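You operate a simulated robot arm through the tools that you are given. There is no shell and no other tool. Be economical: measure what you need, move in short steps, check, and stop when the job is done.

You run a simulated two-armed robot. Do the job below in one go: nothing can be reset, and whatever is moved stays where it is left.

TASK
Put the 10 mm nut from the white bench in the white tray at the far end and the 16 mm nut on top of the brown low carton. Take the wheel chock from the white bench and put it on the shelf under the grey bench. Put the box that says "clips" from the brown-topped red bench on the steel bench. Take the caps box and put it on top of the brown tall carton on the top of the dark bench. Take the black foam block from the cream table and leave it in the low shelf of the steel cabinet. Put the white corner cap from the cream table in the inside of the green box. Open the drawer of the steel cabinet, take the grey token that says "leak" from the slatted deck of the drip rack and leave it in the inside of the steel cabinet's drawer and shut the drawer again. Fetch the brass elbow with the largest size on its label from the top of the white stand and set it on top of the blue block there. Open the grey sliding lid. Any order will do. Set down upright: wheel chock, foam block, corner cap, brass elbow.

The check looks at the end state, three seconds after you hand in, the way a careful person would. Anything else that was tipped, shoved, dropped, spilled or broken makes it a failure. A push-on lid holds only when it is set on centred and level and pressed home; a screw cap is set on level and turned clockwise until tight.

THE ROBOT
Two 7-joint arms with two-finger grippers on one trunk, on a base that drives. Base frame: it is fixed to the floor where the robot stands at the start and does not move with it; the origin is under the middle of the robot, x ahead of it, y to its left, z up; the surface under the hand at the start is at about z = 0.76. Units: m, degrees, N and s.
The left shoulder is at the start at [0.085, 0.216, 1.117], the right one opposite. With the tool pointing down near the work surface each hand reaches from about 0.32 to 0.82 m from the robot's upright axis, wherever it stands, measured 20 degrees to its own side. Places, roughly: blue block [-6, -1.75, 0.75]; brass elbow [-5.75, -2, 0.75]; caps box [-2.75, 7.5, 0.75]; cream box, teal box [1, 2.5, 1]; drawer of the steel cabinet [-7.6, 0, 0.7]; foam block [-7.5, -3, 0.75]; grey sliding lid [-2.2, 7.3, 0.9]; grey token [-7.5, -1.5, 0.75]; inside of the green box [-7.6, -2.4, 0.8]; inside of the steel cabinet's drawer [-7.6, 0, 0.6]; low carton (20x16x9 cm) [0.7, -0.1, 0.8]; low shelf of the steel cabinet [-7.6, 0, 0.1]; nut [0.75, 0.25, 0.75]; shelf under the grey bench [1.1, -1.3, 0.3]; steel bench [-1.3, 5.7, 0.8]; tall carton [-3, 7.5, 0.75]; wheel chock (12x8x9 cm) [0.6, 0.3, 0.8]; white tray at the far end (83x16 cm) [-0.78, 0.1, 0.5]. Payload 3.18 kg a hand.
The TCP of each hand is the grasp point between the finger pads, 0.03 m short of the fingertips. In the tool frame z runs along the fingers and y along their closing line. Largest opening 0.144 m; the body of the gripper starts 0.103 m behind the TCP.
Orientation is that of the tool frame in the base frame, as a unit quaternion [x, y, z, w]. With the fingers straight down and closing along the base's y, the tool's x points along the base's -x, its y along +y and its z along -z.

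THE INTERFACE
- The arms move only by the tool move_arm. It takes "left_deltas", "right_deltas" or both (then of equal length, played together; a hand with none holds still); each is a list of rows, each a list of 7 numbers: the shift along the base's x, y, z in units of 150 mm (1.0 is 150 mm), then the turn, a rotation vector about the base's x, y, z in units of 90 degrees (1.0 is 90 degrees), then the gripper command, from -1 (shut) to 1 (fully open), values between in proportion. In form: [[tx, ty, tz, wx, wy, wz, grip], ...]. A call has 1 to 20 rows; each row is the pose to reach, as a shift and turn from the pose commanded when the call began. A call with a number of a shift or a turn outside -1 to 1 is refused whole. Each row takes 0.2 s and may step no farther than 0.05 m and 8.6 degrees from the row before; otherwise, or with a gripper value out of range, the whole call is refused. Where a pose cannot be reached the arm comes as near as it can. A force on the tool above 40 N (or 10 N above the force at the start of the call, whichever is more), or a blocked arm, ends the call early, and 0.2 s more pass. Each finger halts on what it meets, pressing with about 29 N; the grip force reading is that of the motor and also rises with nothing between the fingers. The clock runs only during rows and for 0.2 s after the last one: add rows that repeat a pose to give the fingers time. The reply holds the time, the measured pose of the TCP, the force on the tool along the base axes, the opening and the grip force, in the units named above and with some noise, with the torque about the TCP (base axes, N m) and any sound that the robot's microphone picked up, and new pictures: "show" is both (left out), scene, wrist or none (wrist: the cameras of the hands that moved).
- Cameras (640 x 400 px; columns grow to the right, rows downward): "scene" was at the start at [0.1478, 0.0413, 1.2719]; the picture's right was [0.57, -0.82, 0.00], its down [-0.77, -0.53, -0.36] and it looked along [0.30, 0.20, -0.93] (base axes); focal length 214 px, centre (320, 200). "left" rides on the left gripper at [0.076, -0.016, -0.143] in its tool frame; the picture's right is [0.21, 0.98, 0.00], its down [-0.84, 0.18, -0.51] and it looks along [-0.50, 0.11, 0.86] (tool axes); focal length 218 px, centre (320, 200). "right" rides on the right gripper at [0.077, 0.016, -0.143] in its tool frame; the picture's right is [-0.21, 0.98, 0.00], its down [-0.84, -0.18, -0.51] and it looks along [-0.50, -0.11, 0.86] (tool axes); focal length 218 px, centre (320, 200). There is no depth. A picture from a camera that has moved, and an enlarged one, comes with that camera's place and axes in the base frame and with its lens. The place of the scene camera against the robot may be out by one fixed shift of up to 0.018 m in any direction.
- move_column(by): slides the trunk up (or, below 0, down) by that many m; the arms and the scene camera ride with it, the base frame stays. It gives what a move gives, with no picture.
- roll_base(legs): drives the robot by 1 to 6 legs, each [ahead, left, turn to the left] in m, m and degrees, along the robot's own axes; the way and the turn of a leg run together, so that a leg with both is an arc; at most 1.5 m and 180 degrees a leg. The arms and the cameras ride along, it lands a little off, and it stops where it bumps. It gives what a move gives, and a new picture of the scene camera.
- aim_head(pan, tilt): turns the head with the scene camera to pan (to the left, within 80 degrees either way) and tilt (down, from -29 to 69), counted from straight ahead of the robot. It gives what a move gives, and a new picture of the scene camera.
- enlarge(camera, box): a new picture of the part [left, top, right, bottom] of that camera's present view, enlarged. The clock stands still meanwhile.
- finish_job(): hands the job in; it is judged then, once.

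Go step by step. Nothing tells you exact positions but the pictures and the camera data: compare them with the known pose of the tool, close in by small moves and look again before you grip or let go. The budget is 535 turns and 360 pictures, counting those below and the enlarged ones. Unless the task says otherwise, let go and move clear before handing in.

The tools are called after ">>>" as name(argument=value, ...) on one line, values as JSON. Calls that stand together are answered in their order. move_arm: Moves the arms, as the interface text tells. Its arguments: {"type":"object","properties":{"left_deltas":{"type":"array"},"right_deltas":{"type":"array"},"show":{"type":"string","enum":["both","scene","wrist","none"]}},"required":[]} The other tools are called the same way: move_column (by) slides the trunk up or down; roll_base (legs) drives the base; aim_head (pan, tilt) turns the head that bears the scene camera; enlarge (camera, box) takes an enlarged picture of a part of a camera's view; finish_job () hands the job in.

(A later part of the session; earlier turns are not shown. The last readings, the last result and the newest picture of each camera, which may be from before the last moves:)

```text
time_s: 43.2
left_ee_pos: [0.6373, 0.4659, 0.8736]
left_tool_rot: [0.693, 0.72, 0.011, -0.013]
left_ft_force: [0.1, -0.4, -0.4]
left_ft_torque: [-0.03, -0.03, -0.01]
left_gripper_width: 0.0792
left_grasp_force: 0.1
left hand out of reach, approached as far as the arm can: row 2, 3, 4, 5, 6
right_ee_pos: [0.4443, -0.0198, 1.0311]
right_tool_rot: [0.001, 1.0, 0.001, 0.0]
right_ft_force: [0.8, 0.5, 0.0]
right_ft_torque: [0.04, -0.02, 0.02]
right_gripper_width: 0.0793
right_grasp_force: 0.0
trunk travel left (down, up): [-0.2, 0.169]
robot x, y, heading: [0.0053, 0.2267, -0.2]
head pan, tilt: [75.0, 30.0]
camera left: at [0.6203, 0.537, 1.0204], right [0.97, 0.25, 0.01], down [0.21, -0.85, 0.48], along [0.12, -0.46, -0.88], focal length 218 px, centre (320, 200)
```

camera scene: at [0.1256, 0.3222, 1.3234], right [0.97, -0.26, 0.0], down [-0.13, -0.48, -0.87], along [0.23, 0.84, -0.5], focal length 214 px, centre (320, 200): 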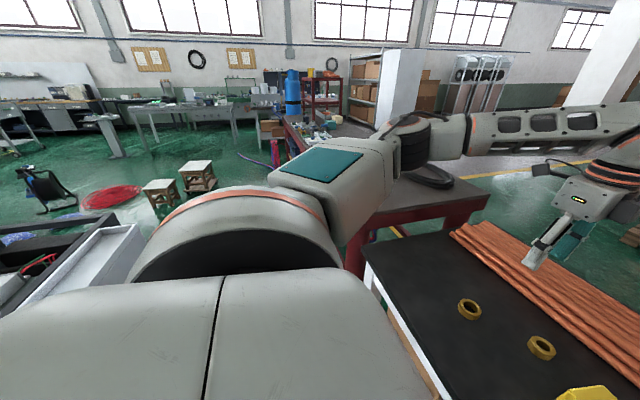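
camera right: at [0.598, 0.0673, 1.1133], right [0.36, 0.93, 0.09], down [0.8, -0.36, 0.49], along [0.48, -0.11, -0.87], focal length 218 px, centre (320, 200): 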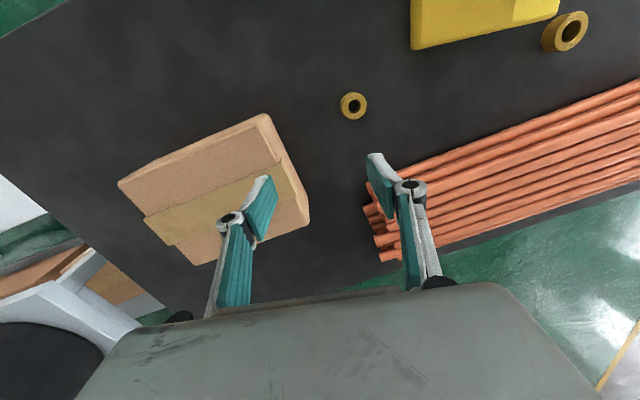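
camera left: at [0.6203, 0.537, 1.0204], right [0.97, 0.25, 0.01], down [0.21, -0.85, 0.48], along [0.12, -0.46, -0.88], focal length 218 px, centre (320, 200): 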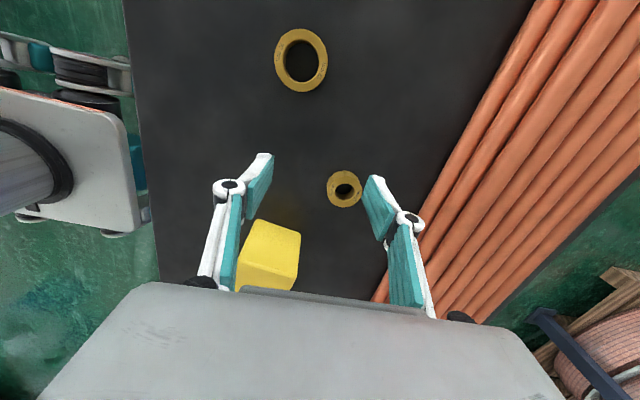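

I'll lift the left hand, lower the trunk by 0.13 m to give the arm better reach, and try again.

>>> move_arm(left_deltas=[[0, 0.05, 0.25, 0, 0, 0, 0.1], [0, 0.1, 0.5, 0, 0, 0, 0.1], [0, 0.15, 0.75, 0, 0, 0, 0.1], [0, 0.15, 1.0, 0, 0, 0, 0.1]], show="none")

>>> move_column(by=-0.13)

>>> move_arm(left_deltas=[[0.1, -0.1, 0, 0, 0, 0, 0.1], [0.2, -0.2, 0, 0, 0, 0, 0.1], [0.27, -0.4, 0, 0, 0, 0, 0.1], [0.27, -0.4, -0.1, 0, 0, 0, 0.1], [0.27, -0.4, -0.2, 0, 0, 0, 0.1]], show="wrist")

```text
time_s: 44.2
left_ee_pos: [0.6404, 0.4879, 1.0253]
left_tool_rot: [0.694, 0.72, 0.012, -0.015]
left_ft_force: [-0.4, 0.4, 0.3]
left_ft_torque: [-0.03, 0.0, 0.03]
left_gripper_width: 0.0792
left_grasp_force: 0.1
right_ee_pos: [0.4438, -0.0199, 1.0306]
right_tool_rot: [0.002, 1.0, 0.0, 0.0]
right_ft_force: [0.0, 0.1, 0.2]
right_ft_torque: [-0.03, -0.01, 0.01]
right_gripper_width: 0.0792
right_grasp_force: 0.0
trunk travel left (down, up): [-0.2, 0.169]
robot x, y, heading: [0.0021, 0.2256, -0.0]
head pan, tilt: [75.0, 30.0]
```

```text
time_s: 45.8
left_ee_pos: [0.6381, 0.4871, 0.8987]
left_tool_rot: [0.693, 0.721, 0.012, -0.013]
left_ft_force: [-0.9, 0.4, 0.1]
left_ft_torque: [0.0, -0.03, -0.01]
left_gripper_width: 0.079
left_grasp_force: 0.0
right_ee_pos: [0.4453, -0.0203, 0.9006]
right_tool_rot: [0.0, 1.0, 0.001, 0.002]
right_ft_force: [0.0, 0.6, 1.1]
right_ft_torque: [0.01, -0.03, 0.0]
right_gripper_width: 0.0795
right_grasp_force: 0.0
trunk travel left (down, up): [-0.07, 0.299]
robot x, y, heading: [0.0028, 0.2262, -0.1]
head pan, tilt: [75.0, 30.0]
```

```text
time_s: 47.0
left_ee_pos: [0.6815, 0.4308, 0.8656]
left_tool_rot: [0.689, 0.724, 0.008, -0.011]
left_ft_force: [0.3, -0.3, 0.0]
left_ft_torque: [0.0, 0.07, -0.03]
left_gripper_width: 0.0789
left_grasp_force: 0.0
left hand out of reach, approached as far as the arm can: row 3, 4, 5
right_ee_pos: [0.4464, -0.0195, 0.8993]
right_tool_rot: [0.001, 1.0, 0.0, -0.001]
right_ft_force: [0.4, -0.9, -0.5]
right_ft_torque: [0.01, -0.01, -0.02]
right_gripper_width: 0.0795
right_grasp_force: 0.1
trunk travel left (down, up): [-0.07, 0.299]
robot x, y, heading: [0.0009, 0.2257, -0.1]
head pan, tilt: [75.0, 30.0]
camera left: at [0.6623, 0.5015, 1.0113], right [0.97, 0.26, 0.0], down [0.22, -0.85, 0.48], along [0.12, -0.47, -0.88], focal length 218 px, centre (320, 200)
```

left: 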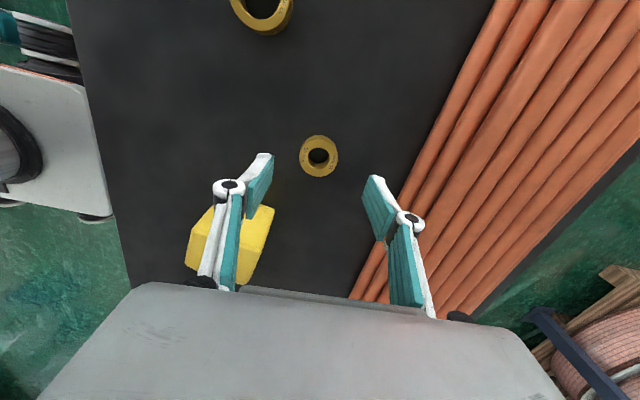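

The 16 mm nut is centred between the fingers. I'll lower the trunk 0.06 m so that the hand comes straight down.

>>> move_column(by=-0.06)

>>> move_arm(left_deltas=[[0, 0, -0.02, 0, 0, 0, 0.1], [0, 0, -0.04, 0, 0, 0, 0.1]], show="wrist")

```text
time_s: 48.0
left_ee_pos: [0.6791, 0.4289, 0.8082]
left_tool_rot: [0.693, 0.72, 0.012, -0.012]
left_ft_force: [0.3, -0.3, 0.5]
left_ft_torque: [0.0, -0.04, 0.0]
left_gripper_width: 0.0793
left_grasp_force: 0.1
right_ee_pos: [0.4461, -0.0197, 0.8404]
right_tool_rot: [0.0, 1.0, 0.001, 0.001]
right_ft_force: [0.1, -0.2, 0.3]
right_ft_torque: [-0.02, -0.07, 0.03]
right_gripper_width: 0.0791
right_grasp_force: 0.1
trunk travel left (down, up): [-0.01, 0.359]
robot x, y, heading: [0.0003, 0.2241, 0.1]
head pan, tilt: [75.0, 30.0]
```

```text
time_s: 48.6
left_ee_pos: [0.6798, 0.4293, 0.8003]
left_tool_rot: [0.694, 0.72, 0.011, -0.014]
left_ft_force: [0.1, 0.1, -0.6]
left_ft_torque: [-0.03, 0.04, -0.03]
left_gripper_width: 0.0792
left_grasp_force: 0.1
right_ee_pos: [0.4459, -0.0198, 0.8393]
right_tool_rot: [0.001, 1.0, 0.001, 0.0]
right_ft_force: [-0.3, -0.4, -0.4]
right_ft_torque: [0.02, -0.04, -0.03]
right_gripper_width: 0.0792
right_grasp_force: 0.0
trunk travel left (down, up): [-0.01, 0.359]
robot x, y, heading: [-0.0009, 0.2281, -0.1]
head pan, tilt: [75.0, 30.0]
camera left: at [0.6613, 0.5005, 0.946], right [0.97, 0.24, 0.0], down [0.21, -0.85, 0.48], along [0.12, -0.46, -0.88], focal length 218 px, centre (320, 200)
```

left: 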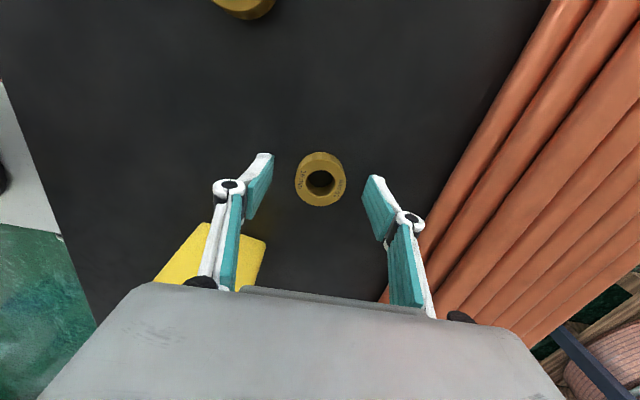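

>>> move_arm(left_deltas=[[0, 0, -0.03, 0, 0, 0, 0.1], [0, 0, -0.04, 0, 0, 0, 0.1], [0, 0, -0.04, 0, 0, 0, -0.2], [0, 0, -0.04, 0, 0, 0, -0.7], [0, 0, -0.04, 0, 0, 0, -0.7], [0, 0, -0.04, 0, 0, 0, -0.7]], show="wrist")

```text
time_s: 50.0
left_ee_pos: [0.6796, 0.4306, 0.7939]
left_tool_rot: [0.694, 0.72, 0.011, -0.015]
left_ft_force: [-0.7, 0.8, 0.1]
left_ft_torque: [-0.01, -0.02, -0.01]
left_gripper_width: 0.0424
left_grasp_force: 28.9
right_ee_pos: [0.4461, -0.0194, 0.839]
right_tool_rot: [0.001, 1.0, 0.001, 0.0]
right_ft_force: [-0.3, -0.4, 0.5]
right_ft_torque: [-0.03, -0.04, -0.03]
right_gripper_width: 0.0791
right_grasp_force: 0.1
trunk travel left (down, up): [-0.01, 0.359]
robot x, y, heading: [0.0018, 0.2273, -0.1]
head pan, tilt: [75.0, 30.0]
camera left: at [0.6618, 0.5012, 0.9403], right [0.97, 0.24, 0.0], down [0.21, -0.85, 0.48], along [0.12, -0.46, -0.88], focal length 218 px, centre (320, 200)
```

left: 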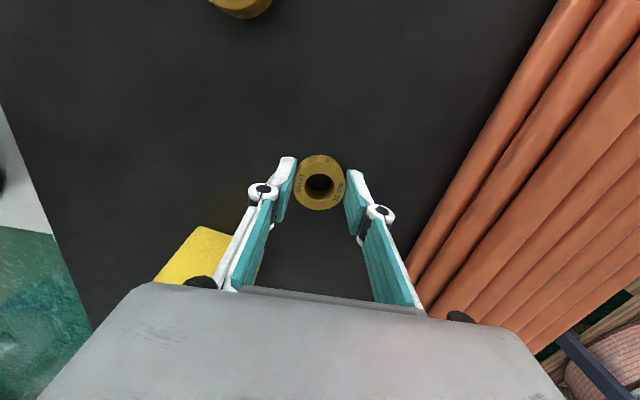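

I hold the 16 mm nut. I'll raise the trunk, then shift the base right and turn it clockwise so the left hand is over the carton.

>>> move_column(by=0.19)

>>> roll_base(legs=[[0, -0.2, 0], [0, 0, -30]])

>>> aim_head(pan=15, tilt=50)

```text
time_s: 52.1
left_ee_pos: [0.6072, 0.4325, 1.218]
left_tool_rot: [0.674, 0.707, 0.158, 0.141]
left_ft_force: [1.3, -0.5, -0.5]
left_ft_torque: [0.0, 0.03, -0.01]
left_gripper_width: 0.0425
left_grasp_force: 29.3
right_ee_pos: [0.4482, -0.0202, 1.0291]
right_tool_rot: [0.001, 1.0, 0.0, -0.002]
right_ft_force: [-0.7, -0.1, -0.2]
right_ft_torque: [0.03, 0.01, -0.03]
right_gripper_width: 0.0793
right_grasp_force: 0.0
trunk travel left (down, up): [-0.2, 0.169]
robot x, y, heading: [-0.0011, 0.2246, -0.1]
head pan, tilt: [75.0, 30.0]
```

```text
time_s: 56.0
left_ee_pos: [0.6251, -0.1035, 1.2185]
left_tool_rot: [0.835, 0.507, 0.117, 0.178]
left_ft_force: [-0.5, -1.2, -1.7]
left_ft_torque: [0.03, -0.02, 0.02]
left_gripper_width: 0.0421
left_grasp_force: 29.3
right_ee_pos: [0.2616, -0.4132, 1.0295]
right_tool_rot: [0.262, 0.965, 0.0, 0.0]
right_ft_force: [0.1, 0.2, 0.0]
right_ft_torque: [0.02, -0.01, -0.04]
right_gripper_width: 0.0792
right_grasp_force: 0.1
trunk travel left (down, up): [-0.2, 0.169]
robot x, y, heading: [0.0003, 0.0198, -30.5]
head pan, tilt: [75.0, 30.0]
camera scene: at [0.1526, 0.0484, 1.3234], right [0.7, -0.71, 0.0], down [-0.36, -0.35, -0.87], along [0.62, 0.61, -0.5], focal length 214 px, centre (320, 200)
```

scene: 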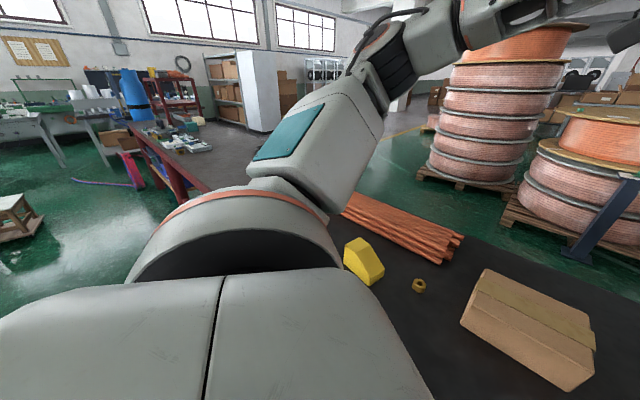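

```text
time_s: 57.2
left_ee_pos: [0.625, -0.1035, 1.2183]
left_tool_rot: [0.836, 0.507, 0.116, 0.178]
left_ft_force: [-0.5, -1.0, -1.0]
left_ft_torque: [0.01, 0.0, 0.01]
left_gripper_width: 0.0427
left_grasp_force: 28.8
right_ee_pos: [0.2618, -0.4132, 1.029]
right_tool_rot: [0.262, 0.965, 0.0, 0.0]
right_ft_force: [0.3, 0.2, 0.7]
right_ft_torque: [0.01, -0.03, 0.04]
right_gripper_width: 0.079
right_grasp_force: 0.0
trunk travel left (down, up): [-0.2, 0.169]
robot x, y, heading: [-0.0031, 0.026, -30.4]
head pan, tilt: [15.0, 50.0]
camera scene: at [0.1626, -0.0351, 1.2939], right [-0.26, -0.96, 0.0], down [-0.74, 0.2, -0.64], along [0.62, -0.17, -0.77], focal length 214 px, centre (320, 200)
```

scene: 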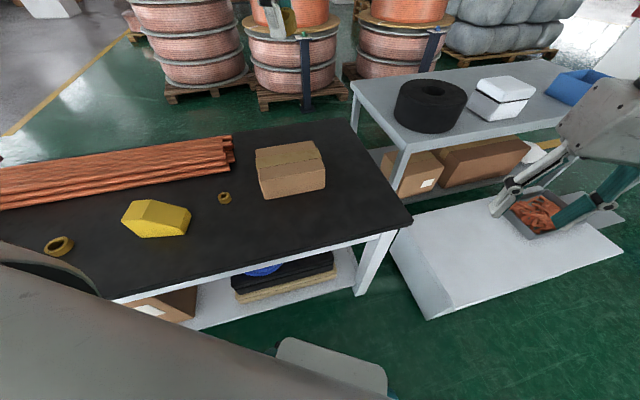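

The carton is below the left hand, but the hand tipped about 25° as the trunk rose. I'll level it and lower it.

>>> move_arm(left_deltas=[[0, 0, -0.15, 0.03, 0.062, 0, -0.7], [0, 0, -0.3, 0.06, 0.124, 0, -0.7], [0, 0, -0.45, 0.09, 0.186, 0, -0.7], [0.1, 0, -0.6, 0.117, 0.247, 0, -0.7], [0.2, 0, -0.75, 0.117, 0.247, 0, -0.7], [0.3, 0, -0.9, 0.117, 0.247, 0, -0.7]], show="both")

```text
time_s: 58.6
left_ee_pos: [0.6608, -0.0803, 1.0826]
left_tool_rot: [0.855, 0.518, -0.002, 0.0]
left_ft_force: [0.1, 0.5, -1.4]
left_ft_torque: [0.02, -0.01, -0.01]
left_gripper_width: 0.0424
left_grasp_force: 29.0
left hand out of reach, approached as far as the arm can: row 1, 2, 3, 4, 5, 6
right_ee_pos: [0.262, -0.4127, 1.029]
right_tool_rot: [0.261, 0.965, 0.0, -0.001]
right_ft_force: [0.0, -0.5, -0.3]
right_ft_torque: [-0.01, -0.01, 0.01]
right_gripper_width: 0.0793
right_grasp_force: 0.1
trunk travel left (down, up): [-0.2, 0.169]
robot x, y, heading: [-0.0016, 0.0231, -30.3]
head pan, tilt: [15.0, 50.0]
camera scene: at [0.163, -0.0354, 1.2937], right [-0.27, -0.96, 0.0], down [-0.74, 0.2, -0.64], along [0.62, -0.17, -0.77], focal length 214 px, centre (320, 200)
camera left: at [0.6831, -0.0048, 1.2261], right [0.96, -0.27, 0.0], down [-0.23, -0.83, 0.51], along [-0.14, -0.49, -0.86], focal length 218 px, centre (320, 200)
```

scene: 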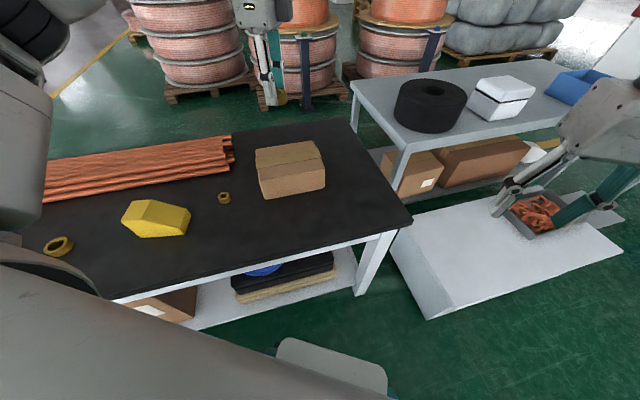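
left: 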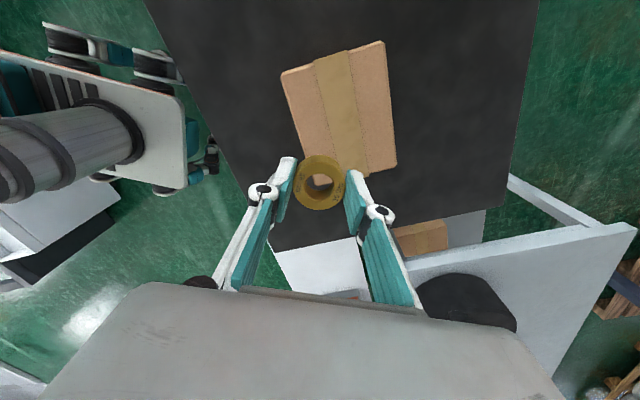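

Carton top centre is about (0.695, -0.07). I'll lower the trunk and then move over it.

>>> move_column(by=-0.1)

>>> move_arm(left_deltas=[[0.1, 0.02, -0.05, 0, 0, 0, -0.7], [0.2, 0.04, -0.1, 0, 0, 0, -0.7], [0.2, 0.04, -0.15, 0, 0, 0, -0.7], [0.2, 0.04, -0.2, 0, 0, 0, -0.7]], show="wrist")

```text
time_s: 60.0
left_ee_pos: [0.6595, -0.0805, 0.985]
left_tool_rot: [0.855, 0.519, 0.0, 0.002]
left_ft_force: [-1.3, 0.1, -1.2]
left_ft_torque: [0.02, -0.01, 0.02]
left_gripper_width: 0.0426
left_grasp_force: 28.7
right_ee_pos: [0.2613, -0.4116, 0.931]
right_tool_rot: [0.261, 0.965, -0.001, 0.003]
right_ft_force: [0.3, 0.6, 0.7]
right_ft_torque: [-0.02, -0.08, 0.01]
right_gripper_width: 0.0793
right_grasp_force: 0.1
trunk travel left (down, up): [-0.1, 0.269]
robot x, y, heading: [-0.0049, 0.0257, -30.2]
head pan, tilt: [15.0, 50.0]
```

```text
time_s: 61.0
left_ee_pos: [0.6896, -0.0742, 0.9521]
left_tool_rot: [0.855, 0.518, -0.002, 0.001]
left_ft_force: [-0.2, -0.2, -1.5]
left_ft_torque: [0.03, 0.02, 0.0]
left_gripper_width: 0.0424
left_grasp_force: 29.0
right_ee_pos: [0.2612, -0.4124, 0.9284]
right_tool_rot: [0.262, 0.965, 0.0, -0.001]
right_ft_force: [0.7, -0.2, 0.1]
right_ft_torque: [0.02, 0.01, 0.02]
right_gripper_width: 0.0793
right_grasp_force: 0.1
trunk travel left (down, up): [-0.1, 0.269]
robot x, y, heading: [-0.0013, 0.0217, -30.4]
head pan, tilt: [15.0, 50.0]
camera left: at [0.7127, 0.0012, 1.0954], right [0.96, -0.27, 0.0], down [-0.23, -0.83, 0.51], along [-0.14, -0.49, -0.86], focal length 218 px, centre (320, 200)
```

left: 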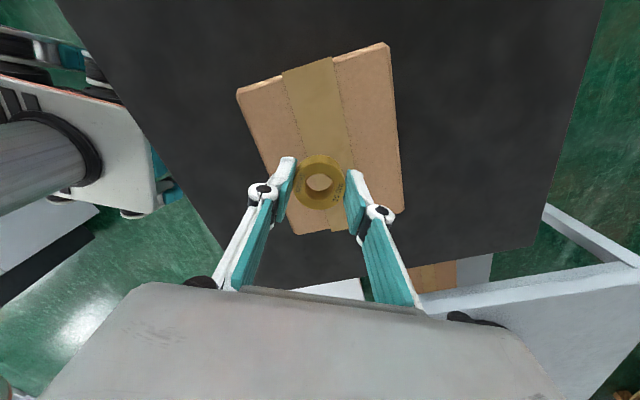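

>>> move_arm(left_deltas=[[0.07, 0, -0.1, 0, 0, 0, -0.7], [0.07, 0, -0.2, 0, 0, 0, -0.7], [0.07, 0, -0.3, 0, 0, 0, -0.7], [0.07, 0, -0.36, 0, 0, 0, -0.7]], show="wrist")

```text
time_s: 62.0
left_ee_pos: [0.7026, -0.0739, 0.8985]
left_tool_rot: [0.855, 0.518, -0.001, 0.001]
left_ft_force: [0.0, -0.7, -1.1]
left_ft_torque: [-0.01, -0.02, 0.01]
left_gripper_width: 0.0427
left_grasp_force: 29.4
right_ee_pos: [0.262, -0.4124, 0.9302]
right_tool_rot: [0.262, 0.965, 0.0, 0.0]
right_ft_force: [0.4, -0.1, 0.2]
right_ft_torque: [-0.02, -0.02, -0.02]
right_gripper_width: 0.079
right_grasp_force: 0.1
trunk travel left (down, up): [-0.1, 0.269]
robot x, y, heading: [0.002, 0.0246, -30.7]
head pan, tilt: [15.0, 50.0]
camera left: at [0.7239, 0.0, 1.0412], right [0.96, -0.27, 0.0], down [-0.23, -0.83, 0.51], along [-0.14, -0.49, -0.86], focal length 218 px, centre (320, 200)
```

left: 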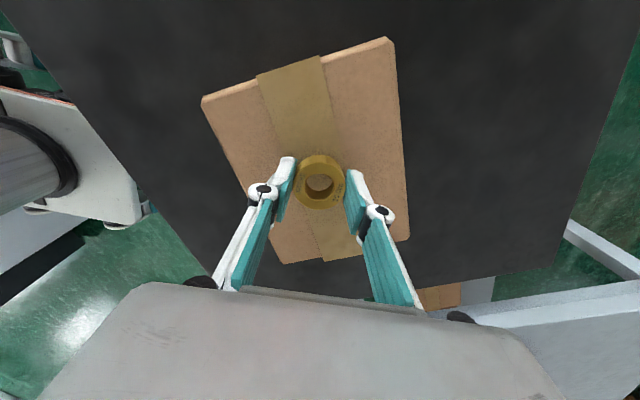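

Good, centred. Lower in small steps until contact shows.

>>> move_arm(left_deltas=[[0, 0, -0.02, 0, 0, 0, -0.7], [0, 0, -0.04, 0, 0, 0, -0.7], [0, 0, -0.06, 0, 0, 0, -0.7], [0, 0, -0.08, 0, 0, 0, -0.7]], show="none")

```text
time_s: 63.0
left_ee_pos: [0.7013, -0.0742, 0.8863]
left_tool_rot: [0.855, 0.518, -0.002, 0.0]
left_ft_force: [-0.6, 0.0, -0.5]
left_ft_torque: [0.02, 0.0, -0.04]
left_gripper_width: 0.0424
left_grasp_force: 28.9
right_ee_pos: [0.2613, -0.4125, 0.9298]
right_tool_rot: [0.262, 0.965, 0.0, 0.0]
right_ft_force: [0.0, -0.1, -0.5]
right_ft_torque: [0.0, 0.01, -0.03]
right_gripper_width: 0.0792
right_grasp_force: 0.0
trunk travel left (down, up): [-0.1, 0.269]
robot x, y, heading: [-0.0019, 0.0248, -30.3]
head pan, tilt: [15.0, 50.0]
```

>>> move_arm(left_deltas=[[0, 0, -0.01, 0, 0, 0, -0.7], [0, 0, -0.02, 0, 0, 0, -0.7], [0, 0, -0.03, 0, 0, 0, -0.7], [0, 0, -0.04, 0, 0, 0, -0.7]], show="wrist")

```text
time_s: 64.0
left_ee_pos: [0.7003, -0.0749, 0.8846]
left_tool_rot: [0.856, 0.518, 0.0, 0.005]
left_ft_force: [4.1, 2.1, 19.0]
left_ft_torque: [0.38, -0.22, 0.01]
left_gripper_width: 0.0424
left_grasp_force: 28.7
right_ee_pos: [0.2611, -0.4117, 0.9312]
right_tool_rot: [0.263, 0.965, 0.0, 0.001]
right_ft_force: [0.4, -0.5, -0.4]
right_ft_torque: [-0.02, -0.02, -0.01]
right_gripper_width: 0.0791
right_grasp_force: 0.0
trunk travel left (down, up): [-0.1, 0.269]
robot x, y, heading: [-0.0032, 0.0241, -30.6]
head pan, tilt: [15.0, 50.0]
camera left: at [0.7214, 0.0011, 1.0277], right [0.96, -0.27, 0.01], down [-0.23, -0.83, 0.51], along [-0.13, -0.49, -0.86], focal length 218 px, centre (320, 200)
```

left: 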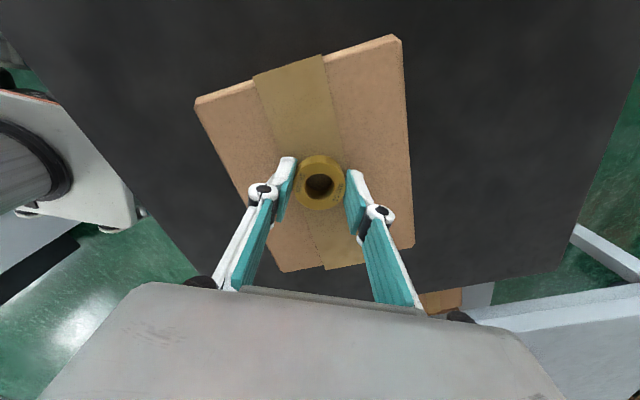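

Contact: the nut stands on the carton. Release and lift away.

>>> move_arm(left_deltas=[[0, 0, 0.02, 0, 0, 0, -0.7], [0, 0, 0.025, 0, 0, 0, -0.3], [0, 0, 0.025, 0, 0, 0, 0.0], [0, 0, 0.025, 0, 0, 0, 0.1], [0, 0, 0.2, 0, 0, 0, 0.1], [0, 0, 0.5, 0, 0, 0, 0.1], [0, 0, 0.8, 0, 0, 0, 0.1]], show="both")

```text
time_s: 65.6
left_ee_pos: [0.699, -0.0748, 1.0021]
left_tool_rot: [0.855, 0.518, -0.001, 0.001]
left_ft_force: [0.3, 0.2, 0.6]
left_ft_torque: [-0.02, -0.02, -0.03]
left_gripper_width: 0.0793
left_grasp_force: 0.0
right_ee_pos: [0.2606, -0.4137, 0.9301]
right_tool_rot: [0.263, 0.965, 0.0, 0.001]
right_ft_force: [-0.5, -0.3, -0.1]
right_ft_torque: [-0.02, 0.01, 0.01]
right_gripper_width: 0.0796
right_grasp_force: 0.1
trunk travel left (down, up): [-0.1, 0.269]
robot x, y, heading: [-0.0005, 0.0252, -30.6]
head pan, tilt: [15.0, 50.0]
camera scene: at [0.2507, -0.087, 1.178], right [-0.27, -0.96, 0.0], down [-0.74, 0.2, -0.64], along [0.62, -0.17, -0.77], focal length 214 px, centre (320, 200)
camera left: at [0.7201, 0.0008, 1.1446], right [0.96, -0.27, 0.0], down [-0.23, -0.83, 0.51], along [-0.14, -0.49, -0.86], focal length 218 px, centre (320, 200)
```

scene: 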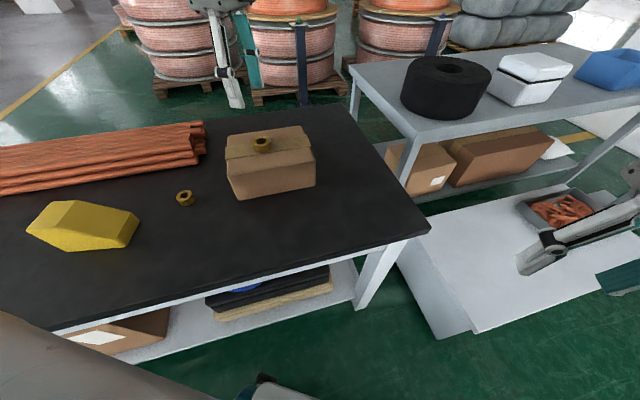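
left: 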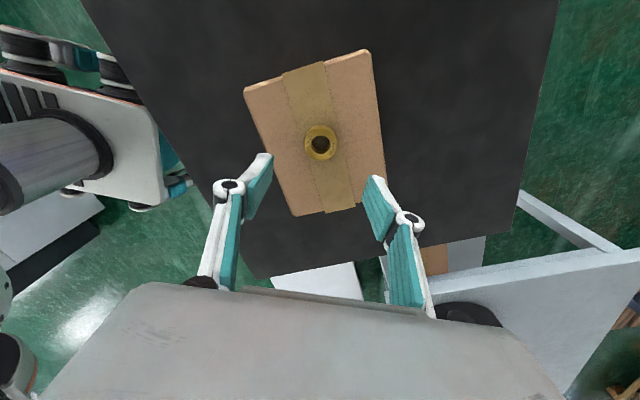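

The 16 mm nut stands on the carton. Next the left hand takes the 10 mm nut at about (0.655, 0.126).

>>> move_arm(left_deltas=[[-0.05, 0.25, 0, 0, 0, 0, 0.1], [-0.1, 0.5, 0, 0, 0, 0, 0.1], [-0.15, 0.75, 0, 0, 0, 0, 0.1], [-0.2, 1.0, 0, 0, 0, 0, 0.1]], show="none")

>>> move_arm(left_deltas=[[-0.05, 0.2, -0.2, 0, 0, 0, 0.1], [-0.1, 0.34, -0.45, 0, 0, 0, 0.1], [-0.1, 0.34, -0.7, 0, 0, 0, 0.1], [-0.1, 0.34, -0.95, 0, 0, 0, 0.1]], show="wrist")

```text
time_s: 66.6
left_ee_pos: [0.671, 0.0744, 1.0014]
left_tool_rot: [0.856, 0.518, -0.002, 0.001]
left_ft_force: [0.5, -0.5, -0.6]
left_ft_torque: [-0.02, 0.02, -0.02]
left_gripper_width: 0.079
left_grasp_force: 0.2
right_ee_pos: [0.2609, -0.4121, 0.9299]
right_tool_rot: [0.262, 0.965, 0.0, 0.0]
right_ft_force: [-1.1, -0.5, -0.2]
right_ft_torque: [-0.03, 0.0, 0.02]
right_gripper_width: 0.0792
right_grasp_force: 0.1
trunk travel left (down, up): [-0.1, 0.269]
robot x, y, heading: [-0.0018, 0.0275, -30.2]
head pan, tilt: [15.0, 50.0]
```

```text
time_s: 67.6
left_ee_pos: [0.6589, 0.1232, 0.8559]
left_tool_rot: [0.855, 0.519, -0.002, 0.0]
left_ft_force: [0.6, -0.1, -1.0]
left_ft_torque: [-0.01, 0.03, -0.01]
left_gripper_width: 0.0793
left_grasp_force: 0.1
right_ee_pos: [0.2623, -0.4131, 0.9291]
right_tool_rot: [0.261, 0.965, 0.001, -0.001]
right_ft_force: [0.2, -0.1, 0.0]
right_ft_torque: [-0.01, 0.02, 0.0]
right_gripper_width: 0.0791
right_grasp_force: 0.1
trunk travel left (down, up): [-0.1, 0.269]
robot x, y, heading: [0.0005, 0.0268, -30.5]
head pan, tilt: [15.0, 50.0]
camera left: at [0.679, 0.1988, 0.9988], right [0.96, -0.27, 0.0], down [-0.23, -0.83, 0.51], along [-0.14, -0.49, -0.86], focal length 218 px, centre (320, 200)
```

left: 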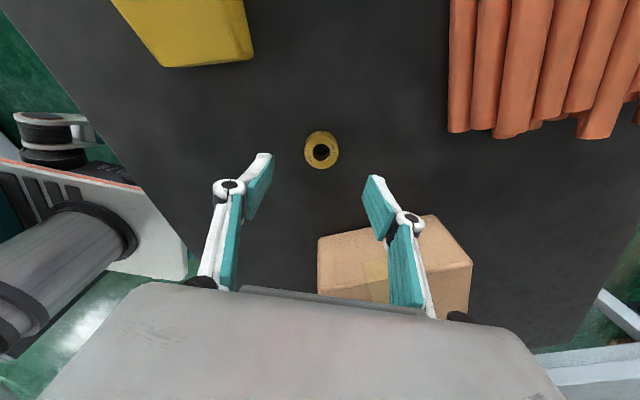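

>>> move_arm(left_deltas=[[0.013, 0.06, -0.13, 0, 0, 0, 0.1], [0.013, 0.06, -0.26, 0, 0, 0, 0.1], [0.013, 0.06, -0.39, 0, 0, 0, 0.1], [0.013, 0.06, -0.41, 0, 0, 0, 0.1]], show="wrist")

```text
time_s: 68.6
left_ee_pos: [0.6583, 0.1338, 0.7978]
left_tool_rot: [0.855, 0.519, -0.002, 0.001]
left_ft_force: [0.1, -0.5, 0.5]
left_ft_torque: [-0.01, 0.0, -0.02]
left_gripper_width: 0.079
left_grasp_force: 0.1
right_ee_pos: [0.2615, -0.4126, 0.9286]
right_tool_rot: [0.262, 0.965, -0.001, 0.001]
right_ft_force: [-0.1, 0.0, 0.1]
right_ft_torque: [0.02, 0.01, -0.03]
right_gripper_width: 0.0793
right_grasp_force: 0.1
trunk travel left (down, up): [-0.1, 0.269]
robot x, y, heading: [-0.003, 0.0211, -30.4]
head pan, tilt: [15.0, 50.0]
camera left: at [0.6801, 0.2096, 0.9402], right [0.96, -0.27, 0.0], down [-0.23, -0.83, 0.51], along [-0.14, -0.49, -0.86], focal length 218 px, centre (320, 200)
```

left: 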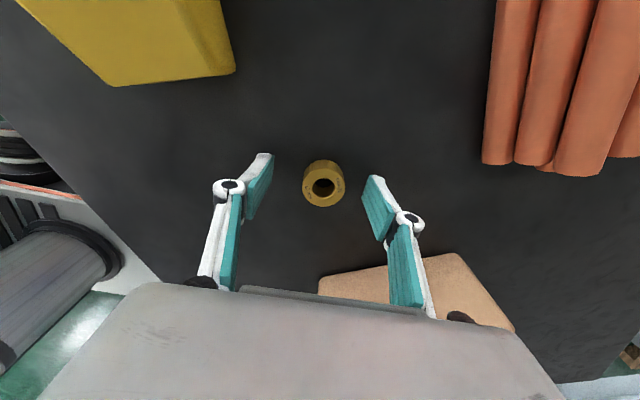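

Aligned. Down a touch, close and lift.

>>> move_arm(left_deltas=[[0.01, -0.01, -0.03, 0, 0, 0, 0.1], [0.01, -0.01, -0.03, 0, 0, 0, -0.3], [0.01, -0.01, -0.03, 0, 0, 0, -0.75], [0.01, -0.01, -0.03, 0, 0, 0, -0.75], [0.01, -0.01, -0.03, 0, 0, 0, -0.75], [0.01, -0.01, 0.2, 0, 0, 0, -0.75], [0, 0, 0.5, 0, 0, 0, -0.75], [0, 0, 0.8, 0, 0, 0, -0.75], [0, 0, 1.0, 0, 0, 0, -0.75]], show="wrist")

```text
time_s: 70.6
left_ee_pos: [0.6594, 0.1348, 0.9464]
left_tool_rot: [0.855, 0.519, -0.002, 0.001]
left_ft_force: [0.2, 0.0, -1.6]
left_ft_torque: [0.05, 0.01, 0.0]
left_gripper_width: 0.0353
left_grasp_force: 29.2
right_ee_pos: [0.261, -0.4134, 0.9285]
right_tool_rot: [0.263, 0.965, 0.0, 0.0]
right_ft_force: [-0.3, 0.4, -0.3]
right_ft_torque: [-0.01, -0.01, 0.04]
right_gripper_width: 0.0795
right_grasp_force: 0.1
trunk travel left (down, up): [-0.1, 0.269]
robot x, y, heading: [0.002, 0.0262, -30.5]
head pan, tilt: [15.0, 50.0]
camera left: at [0.6801, 0.2103, 1.0896], right [0.96, -0.27, 0.0], down [-0.23, -0.83, 0.51], along [-0.14, -0.49, -0.86], focal length 218 px, centre (320, 200)
```

left: 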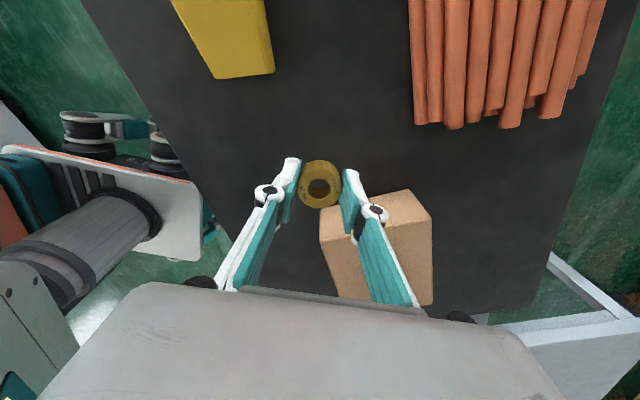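

Holding the 10 mm nut. I'll turn back and shift left so the right hand can take the chock on the same trip.

>>> roll_base(legs=[[0, 0, 30], [0, 0.3, 0]])

>>> aim_head(pan=0, tilt=60)

```text
time_s: 75.3
left_ee_pos: [0.5187, 0.7492, 0.946]
left_tool_rot: [0.692, 0.722, -0.001, 0.001]
left_ft_force: [0.9, 0.9, -1.4]
left_ft_torque: [-0.04, 0.02, 0.0]
left_gripper_width: 0.035
left_grasp_force: 28.6
right_ee_pos: [0.4468, 0.0747, 0.9291]
right_tool_rot: [0.004, 1.0, 0.0, 0.0]
right_ft_force: [0.2, 0.6, -0.6]
right_ft_torque: [0.0, 0.01, 0.0]
right_gripper_width: 0.0792
right_grasp_force: 0.1
trunk travel left (down, up): [-0.1, 0.269]
robot x, y, heading: [0.0018, 0.3215, -0.6]
head pan, tilt: [15.0, 50.0]
camera scene: at [0.2814, 0.3515, 1.1777], right [0.25, -0.97, 0.0], down [-0.74, -0.19, -0.64], along [0.62, 0.16, -0.77], focal length 214 px, centre (320, 200)
```

scene: 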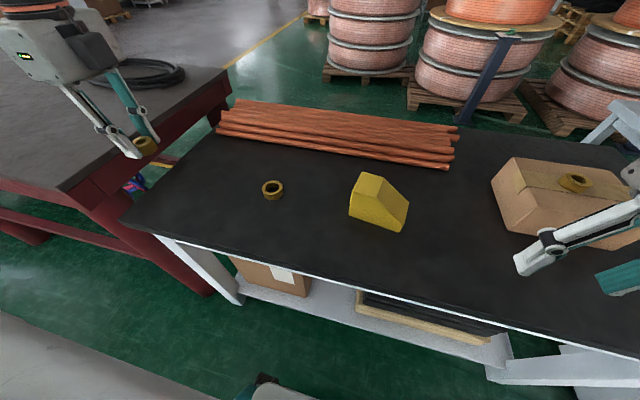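

```text
time_s: 76.0
left_ee_pos: [0.5171, 0.7492, 0.9444]
left_tool_rot: [0.692, 0.722, -0.001, 0.001]
left_ft_force: [-1.3, -0.2, -1.2]
left_ft_torque: [-0.01, 0.0, -0.01]
left_gripper_width: 0.0352
left_grasp_force: 28.7
right_ee_pos: [0.4476, 0.0762, 0.9306]
right_tool_rot: [0.004, 1.0, 0.0, 0.001]
right_ft_force: [0.3, -1.4, -0.3]
right_ft_torque: [0.03, 0.0, 0.01]
right_gripper_width: 0.0792
right_grasp_force: 0.0
trunk travel left (down, up): [-0.1, 0.269]
robot x, y, heading: [-0.0014, 0.3227, -0.7]
head pan, tilt: [0.0, 60.0]
camera scene: at [0.2736, 0.3315, 1.1651], right [-0.01, -1.0, 0.0], down [-0.87, 0.01, -0.5], along [0.5, 0.0, -0.87], focal length 214 px, centre (320, 200)
```

scene: 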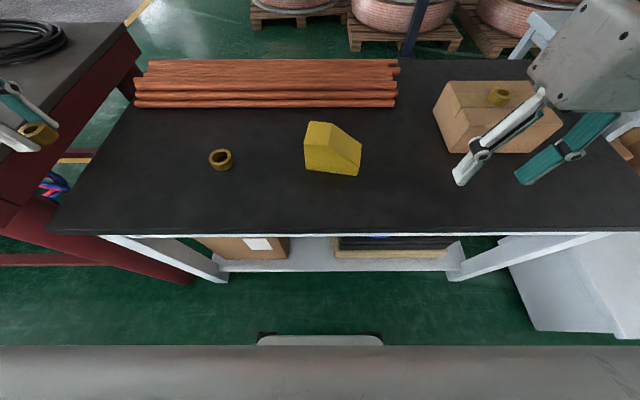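

>>> enlarge(camera="scene", box=[280, 105, 384, 185])

```text
5.00 times, centred on (332, 145) of scene
camera zoom: at [0.2736, 0.3315, 1.1651], right [-0.01, -1.0, 0.0], down [-0.87, 0.01, -0.5], along [0.5, 0.0, -0.87], focal length 1072 px, centre (260, 475)
```

zoom: 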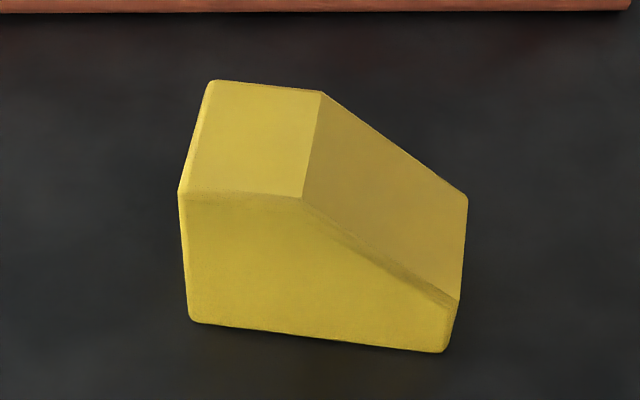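

The chock's long side lies nearly along y with its tall end toward +y; centre about (0.62, 0.30). I'll turn the right hand by 80° so it closes across the 8 cm width, and shift the base another 0.2 m left.

>>> move_arm(left_deltas=[[0, 0, 0.1, 0, 0, 0, -0.75], [0, 0, 0.2, 0, 0, 0, -0.75], [0, 0, 0.3, 0, 0, 0, -0.75], [0, 0, 0.4, 0, 0, 0, -0.75], [0, 0, 0.5, 0, 0, 0, -0.75], [0, 0, 0.6, 0, 0, 0, -0.75], [0, 0, 0.6, 0, 0, 0, -0.75], [0, 0, 0.6, 0, 0, 0, -0.75], [0, 0, 0.6, 0, 0, 0, -0.75], [0, 0, 0.6, 0, 0, 0, -0.75], [0, 0, 0.6, 0, 0, 0, -0.75]], right_deltas=[[0, 0, 0.1, 0, 0, 0.09, 0.7], [0, 0, 0.2, 0, 0, 0.18, 0.7], [0, 0, 0.3, 0, 0, 0.27, 0.7], [0, 0, 0.3, 0, 0, 0.36, 0.7], [0, 0, 0.3, 0, 0, 0.45, 0.7], [0, 0, 0.3, 0, 0, 0.54, 0.7], [0, 0, 0.3, 0, 0, 0.63, 0.7], [0, 0, 0.3, 0, 0, 0.72, 0.7], [0, 0, 0.3, 0, 0, 0.81, 0.7], [0, 0, 0.3, 0, 0, 0.9, 0.7], [0, 0, 0.3, 0, 0, 0.9, 0.7]], show="none")

>>> roll_base(legs=[[0, 0.2, 0]])

```text
time_s: 78.4
left_ee_pos: [0.5193, 0.751, 1.0359]
left_tool_rot: [0.692, 0.722, -0.002, 0.001]
left_ft_force: [-0.5, -0.4, -1.7]
left_ft_torque: [0.02, 0.03, 0.02]
left_gripper_width: 0.0352
left_grasp_force: 29.4
right_ee_pos: [0.363, 0.1911, 0.8747]
right_tool_rot: [-0.585, 0.811, -0.015, 0.007]
right_ft_force: [0.2, 0.6, -0.5]
right_ft_torque: [-0.01, 0.04, 0.02]
right_gripper_width: 0.1223
right_grasp_force: 0.0
right hand out of reach, approached as far as the arm can: row 4, 5, 6, 7, 8, 9, 10, 11
trunk travel left (down, up): [-0.1, 0.269]
robot x, y, heading: [0.0029, 0.3239, -0.7]
head pan, tilt: [0.0, 60.0]
```

```text
time_s: 80.8
left_ee_pos: [0.5229, 0.9476, 1.036]
left_tool_rot: [0.695, 0.719, -0.001, 0.001]
left_ft_force: [-0.9, 0.1, -0.9]
left_ft_torque: [-0.02, 0.02, -0.01]
left_gripper_width: 0.0351
left_grasp_force: 28.8
right_ee_pos: [0.3643, 0.3898, 0.8754]
right_tool_rot: [-0.583, 0.813, -0.014, 0.008]
right_ft_force: [0.8, 0.0, 0.0]
right_ft_torque: [-0.02, -0.01, 0.04]
right_gripper_width: 0.1224
right_grasp_force: 0.0
trunk travel left (down, up): [-0.1, 0.269]
robot x, y, heading: [0.0029, 0.5238, -0.9]
head pan, tilt: [0.0, 60.0]
camera scene: at [0.2757, 0.5302, 1.1651], right [-0.01, -1.0, 0.0], down [-0.87, 0.01, -0.5], along [0.5, -0.01, -0.87], focal length 214 px, centre (320, 200)
```

scene: 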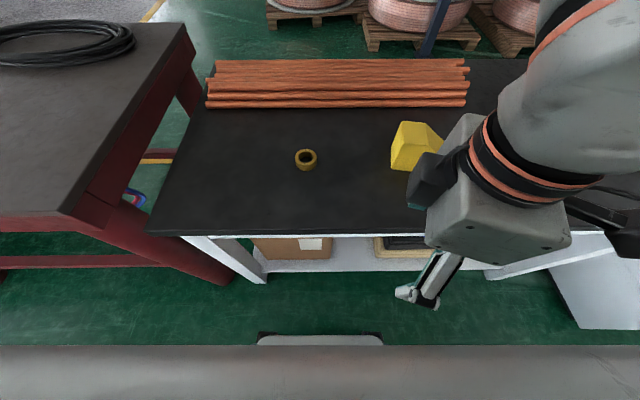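

>>> move_arm(right_deltas=[[0, -0.1, 0.25, 0, 0, 0, 0.7], [0, -0.3, 0.5, 0, 0, 0, 0.7], [0.1, -0.55, 0.6, 0, 0, 0, 0.7], [0.3, -0.8, 0.6, 0, 0, 0, 0.7], [0.6, -0.9, 0.6, 0, 0, 0, 0.7], [0.9, -0.9, 0.6, 0, 0, 0, 0.7]], show="none")

>>> move_arm(right_deltas=[[0.2, 0, 0, 0, 0, 0.04, 0.7], [0.5, 0, 0, 0, 0, 0.07, 0.7], [0.75, 0.1, 0, 0, 0, 0.09, 0.7], [0.75, 0.1, 0, 0, 0, 0.09, 0.7]], show="none")

```text
time_s: 82.2
left_ee_pos: [0.5234, 0.9474, 1.0358]
left_tool_rot: [0.694, 0.72, -0.001, 0.0]
left_ft_force: [0.6, -0.8, -1.2]
left_ft_torque: [0.0, 0.0, -0.04]
left_gripper_width: 0.0351
left_grasp_force: 28.8
right_ee_pos: [0.3675, 0.3836, 0.8827]
right_tool_rot: [-0.574, 0.818, -0.02, 0.019]
right_ft_force: [0.5, -1.1, -0.6]
right_ft_torque: [-0.01, 0.03, 0.0]
right_gripper_width: 0.1224
right_grasp_force: 0.0
right hand out of reach, approached as far as the arm can: row 1, 2, 3, 4, 5, 6
trunk travel left (down, up): [-0.1, 0.269]
robot x, y, heading: [0.006, 0.5238, -0.8]
head pan, tilt: [0.0, 60.0]
```

```text
time_s: 83.2
left_ee_pos: [0.5218, 0.9456, 1.0367]
left_tool_rot: [0.694, 0.72, 0.0, 0.0]
left_ft_force: [-0.5, -0.7, -0.5]
left_ft_torque: [0.04, 0.01, 0.0]
left_gripper_width: 0.0351
left_grasp_force: 29.3
right_ee_pos: [0.4214, 0.4003, 0.7719]
right_tool_rot: [-0.628, 0.778, -0.015, 0.016]
right_ft_force: [1.7, 3.1, 5.3]
right_ft_torque: [-0.02, -0.3, 0.19]
right_gripper_width: 0.1279
right_grasp_force: 2.4
right hand out of reach, approached as far as the arm can: row 1, 2, 3, 4
trunk travel left (down, up): [-0.1, 0.269]
robot x, y, heading: [0.0024, 0.5245, -0.9]
head pan, tilt: [0.0, 60.0]
```

The right hand got pulled low against the bench edge; I'll back it off and untwist it.

>>> move_arm(right_deltas=[[-0.05, 0, 0.05, 0, 0, -0.09, 0.7], [-0.1, 0, 0.1, 0, 0, -0.18, 0.7], [-0.1, 0, 0.1, 0, 0, -0.27, 0.7], [-0.1, 0, 0.1, 0, 0, -0.36, 0.7], [-0.1, 0, 0.1, 0, 0, -0.45, 0.7], [-0.1, 0, 0.1, 0, 0, -0.54, 0.7]], show="scene")

```text
time_s: 84.6
left_ee_pos: [0.5225, 0.9482, 1.0349]
left_tool_rot: [0.694, 0.72, -0.002, 0.0]
left_ft_force: [-0.6, -0.5, -1.7]
left_ft_torque: [0.02, 0.0, 0.0]
left_gripper_width: 0.0352
left_grasp_force: 29.4
right_ee_pos: [0.4035, 0.4021, 0.7867]
right_tool_rot: [-0.263, 0.965, -0.017, 0.002]
right_ft_force: [0.8, -0.5, -0.5]
right_ft_torque: [-0.01, -0.02, 0.01]
right_gripper_width: 0.1223
right_grasp_force: 0.1
trunk travel left (down, up): [-0.1, 0.269]
robot x, y, heading: [0.0041, 0.5263, -1.0]
head pan, tilt: [0.0, 60.0]
camera scene: at [0.2758, 0.5299, 1.165], right [-0.01, -1.0, 0.0], down [-0.87, 0.01, -0.5], along [0.5, -0.01, -0.87], focal length 214 px, centre (320, 200)
```

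scene: 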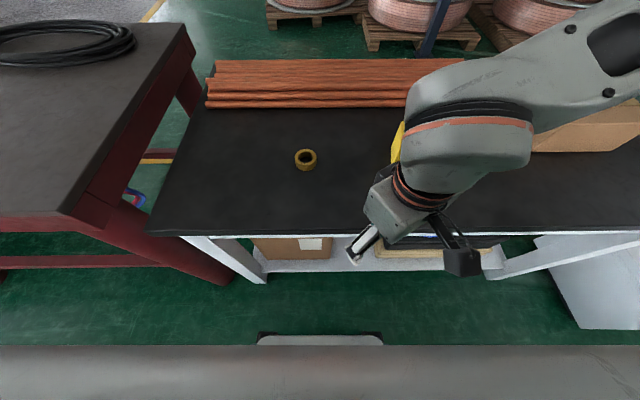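

>>> move_arm(right_deltas=[[0, -0.1, 0.25, 0, 0, -0.05, 0.7], [0, -0.2, 0.5, 0, 0, -0.1, 0.7], [0, -0.3, 0.75, 0, 0, -0.15, 0.7], [0, -0.5, 1, 0, 0, -0.2, 0.7], [0, -0.8, 1, 0, 0, -0.25, 0.7], [0, -1, 1, 0, 0, -0.3, 0.7]], show="none")

```text
time_s: 86.0
left_ee_pos: [0.5225, 0.9476, 1.0365]
left_tool_rot: [0.694, 0.72, 0.0, 0.001]
left_ft_force: [0.9, 0.3, -0.7]
left_ft_torque: [0.01, 0.02, -0.02]
left_gripper_width: 0.0352
left_grasp_force: 28.9
right_ee_pos: [0.4032, 0.2526, 0.9368]
right_tool_rot: [-0.031, 0.999, -0.017, -0.002]
right_ft_force: [0.8, 0.7, 0.4]
right_ft_torque: [-0.01, 0.01, 0.02]
right_gripper_width: 0.1224
right_grasp_force: 0.0
trunk travel left (down, up): [-0.1, 0.269]
robot x, y, heading: [0.0036, 0.5216, -0.8]
head pan, tilt: [0.0, 60.0]
```

>>> move_arm(right_deltas=[[0.05, 0, 0.1, 0, 0, -0.09, 0.7], [0.1, 0, 0.2, 0, 0, -0.18, 0.7], [0.15, 0, 0.3, 0, 0, -0.27, 0.7], [0.2, 0, 0.3, 0, 0, -0.36, 0.7], [0.25, 0, 0.3, 0, 0, -0.45, 0.7], [0.3, 0, 0.3, 0, 0, -0.54, 0.7], [0.35, 0, 0.3, 0, 0, -0.63, 0.7], [0.4, 0, 0.3, 0, 0, -0.72, 0.7], [0.4, 0, 0.3, 0, 0, -0.81, 0.7], [0.4, 0, 0.3, 0, 0, -0.9, 0.7]], show="none")

```text
time_s: 88.2
left_ee_pos: [0.5223, 0.9468, 1.0357]
left_tool_rot: [0.694, 0.72, 0.0, 0.001]
left_ft_force: [0.4, -0.9, -2.0]
left_ft_torque: [0.01, 0.01, 0.04]
left_gripper_width: 0.0351
left_grasp_force: 29.2
right_ee_pos: [0.464, 0.2518, 0.982]
right_tool_rot: [0.626, 0.78, -0.012, -0.012]
right_ft_force: [-0.1, 0.6, 0.3]
right_ft_torque: [0.01, -0.02, 0.02]
right_gripper_width: 0.1226
right_grasp_force: 0.0
trunk travel left (down, up): [-0.1, 0.269]
robot x, y, heading: [0.0068, 0.5211, -0.8]
head pan, tilt: [0.0, 60.0]
```

The right arm is comfortable with clockwise twist too. Finish the twist to -100° and go over the chock.

>>> move_arm(right_deltas=[[0.2, 0.1, 0, 0, -0.01, -0.08, 0.9], [0.4, 0.2, 0, 0, -0.02, -0.16, 0.9], [0.65, 0.3, 0, 0, -0.022, -0.24, 0.9], [0.85, 0.47, 0, 0, -0.022, -0.245, 0.9], [1.0, 0.47, -0.1, 0, -0.022, -0.245, 0.9]], show="both")

```text
time_s: 89.4
left_ee_pos: [0.5233, 0.9466, 1.0354]
left_tool_rot: [0.694, 0.72, -0.002, 0.0]
left_ft_force: [0.5, -0.2, -1.6]
left_ft_torque: [0.01, -0.02, 0.01]
left_gripper_width: 0.035
left_grasp_force: 28.8
right_ee_pos: [0.6128, 0.3214, 0.9644]
right_tool_rot: [0.763, 0.647, 0.002, -0.001]
right_ft_force: [0.3, -0.8, -0.4]
right_ft_torque: [0.0, 0.01, -0.01]
right_gripper_width: 0.1369
right_grasp_force: 0.1
trunk travel left (down, up): [-0.1, 0.269]
robot x, y, heading: [0.01, 0.5209, -0.6]
head pan, tilt: [0.0, 60.0]
camera scene: at [0.2764, 0.5296, 1.1647], right [-0.01, -1.0, 0.0], down [-0.87, 0.01, -0.5], along [0.5, -0.01, -0.87], focal length 214 px, centre (320, 200)
camera right: at [0.6411, 0.3931, 1.1074], right [0.93, -0.37, 0.0], down [-0.32, -0.8, 0.5], along [-0.19, -0.47, -0.86], focal length 218 px, centre (320, 200)
```

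scene: 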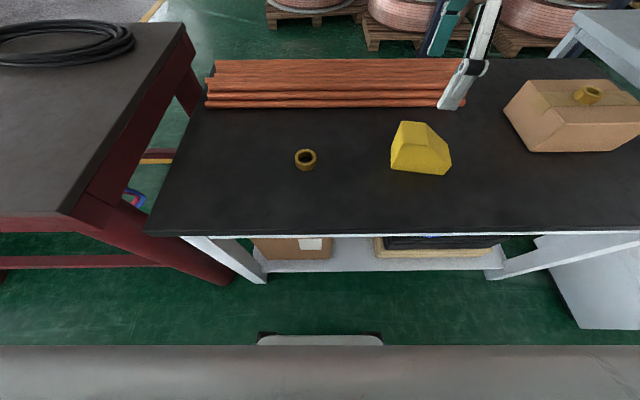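
right: 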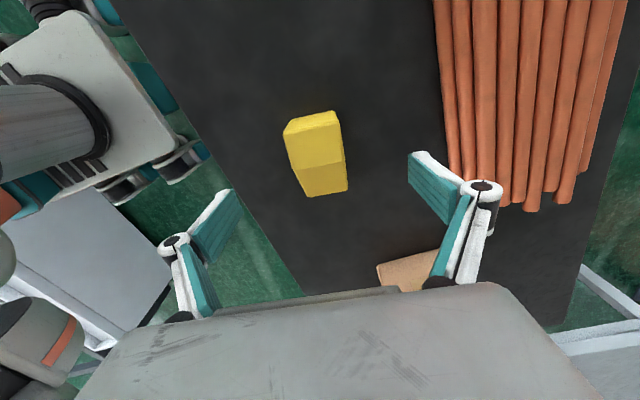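

Chock's tall part is centred near (0.608, 0.326), aligned with the fingers. Come straight down.

>>> move_arm(right_deltas=[[-0.03, 0.02, -0.2, 0, 0, 0, 0.9], [-0.03, 0.02, -0.45, 0, 0, 0, 0.9], [-0.03, 0.02, -0.7, 0, 0, 0, 0.9]], show="wrist")

```text
time_s: 90.2
left_ee_pos: [0.5243, 0.9463, 1.0359]
left_tool_rot: [0.693, 0.721, 0.0, 0.0]
left_ft_force: [0.1, -0.3, -0.8]
left_ft_torque: [0.0, 0.05, -0.01]
left_gripper_width: 0.0349
left_grasp_force: 28.7
right_ee_pos: [0.6093, 0.3263, 0.8593]
right_tool_rot: [0.763, 0.646, 0.001, -0.001]
right_ft_force: [-0.1, 0.2, -0.7]
right_ft_torque: [0.03, 0.01, 0.02]
right_gripper_width: 0.1368
right_grasp_force: 0.1
trunk travel left (down, up): [-0.1, 0.269]
robot x, y, heading: [0.0073, 0.5278, -0.7]
head pan, tilt: [0.0, 60.0]
camera right: at [0.6378, 0.3973, 1.0026], right [0.93, -0.37, 0.0], down [-0.32, -0.8, 0.5], along [-0.18, -0.47, -0.86], focal length 218 px, centre (320, 200)
```

right: 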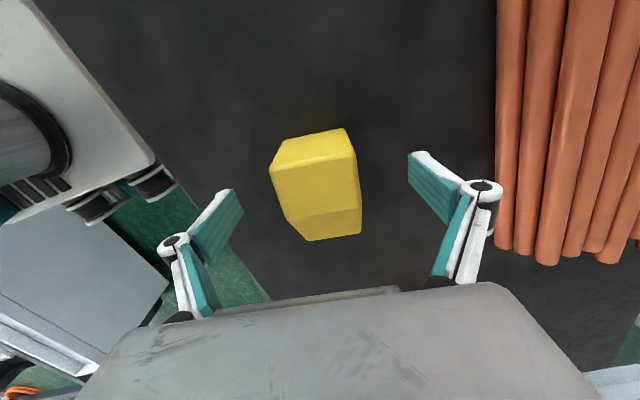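

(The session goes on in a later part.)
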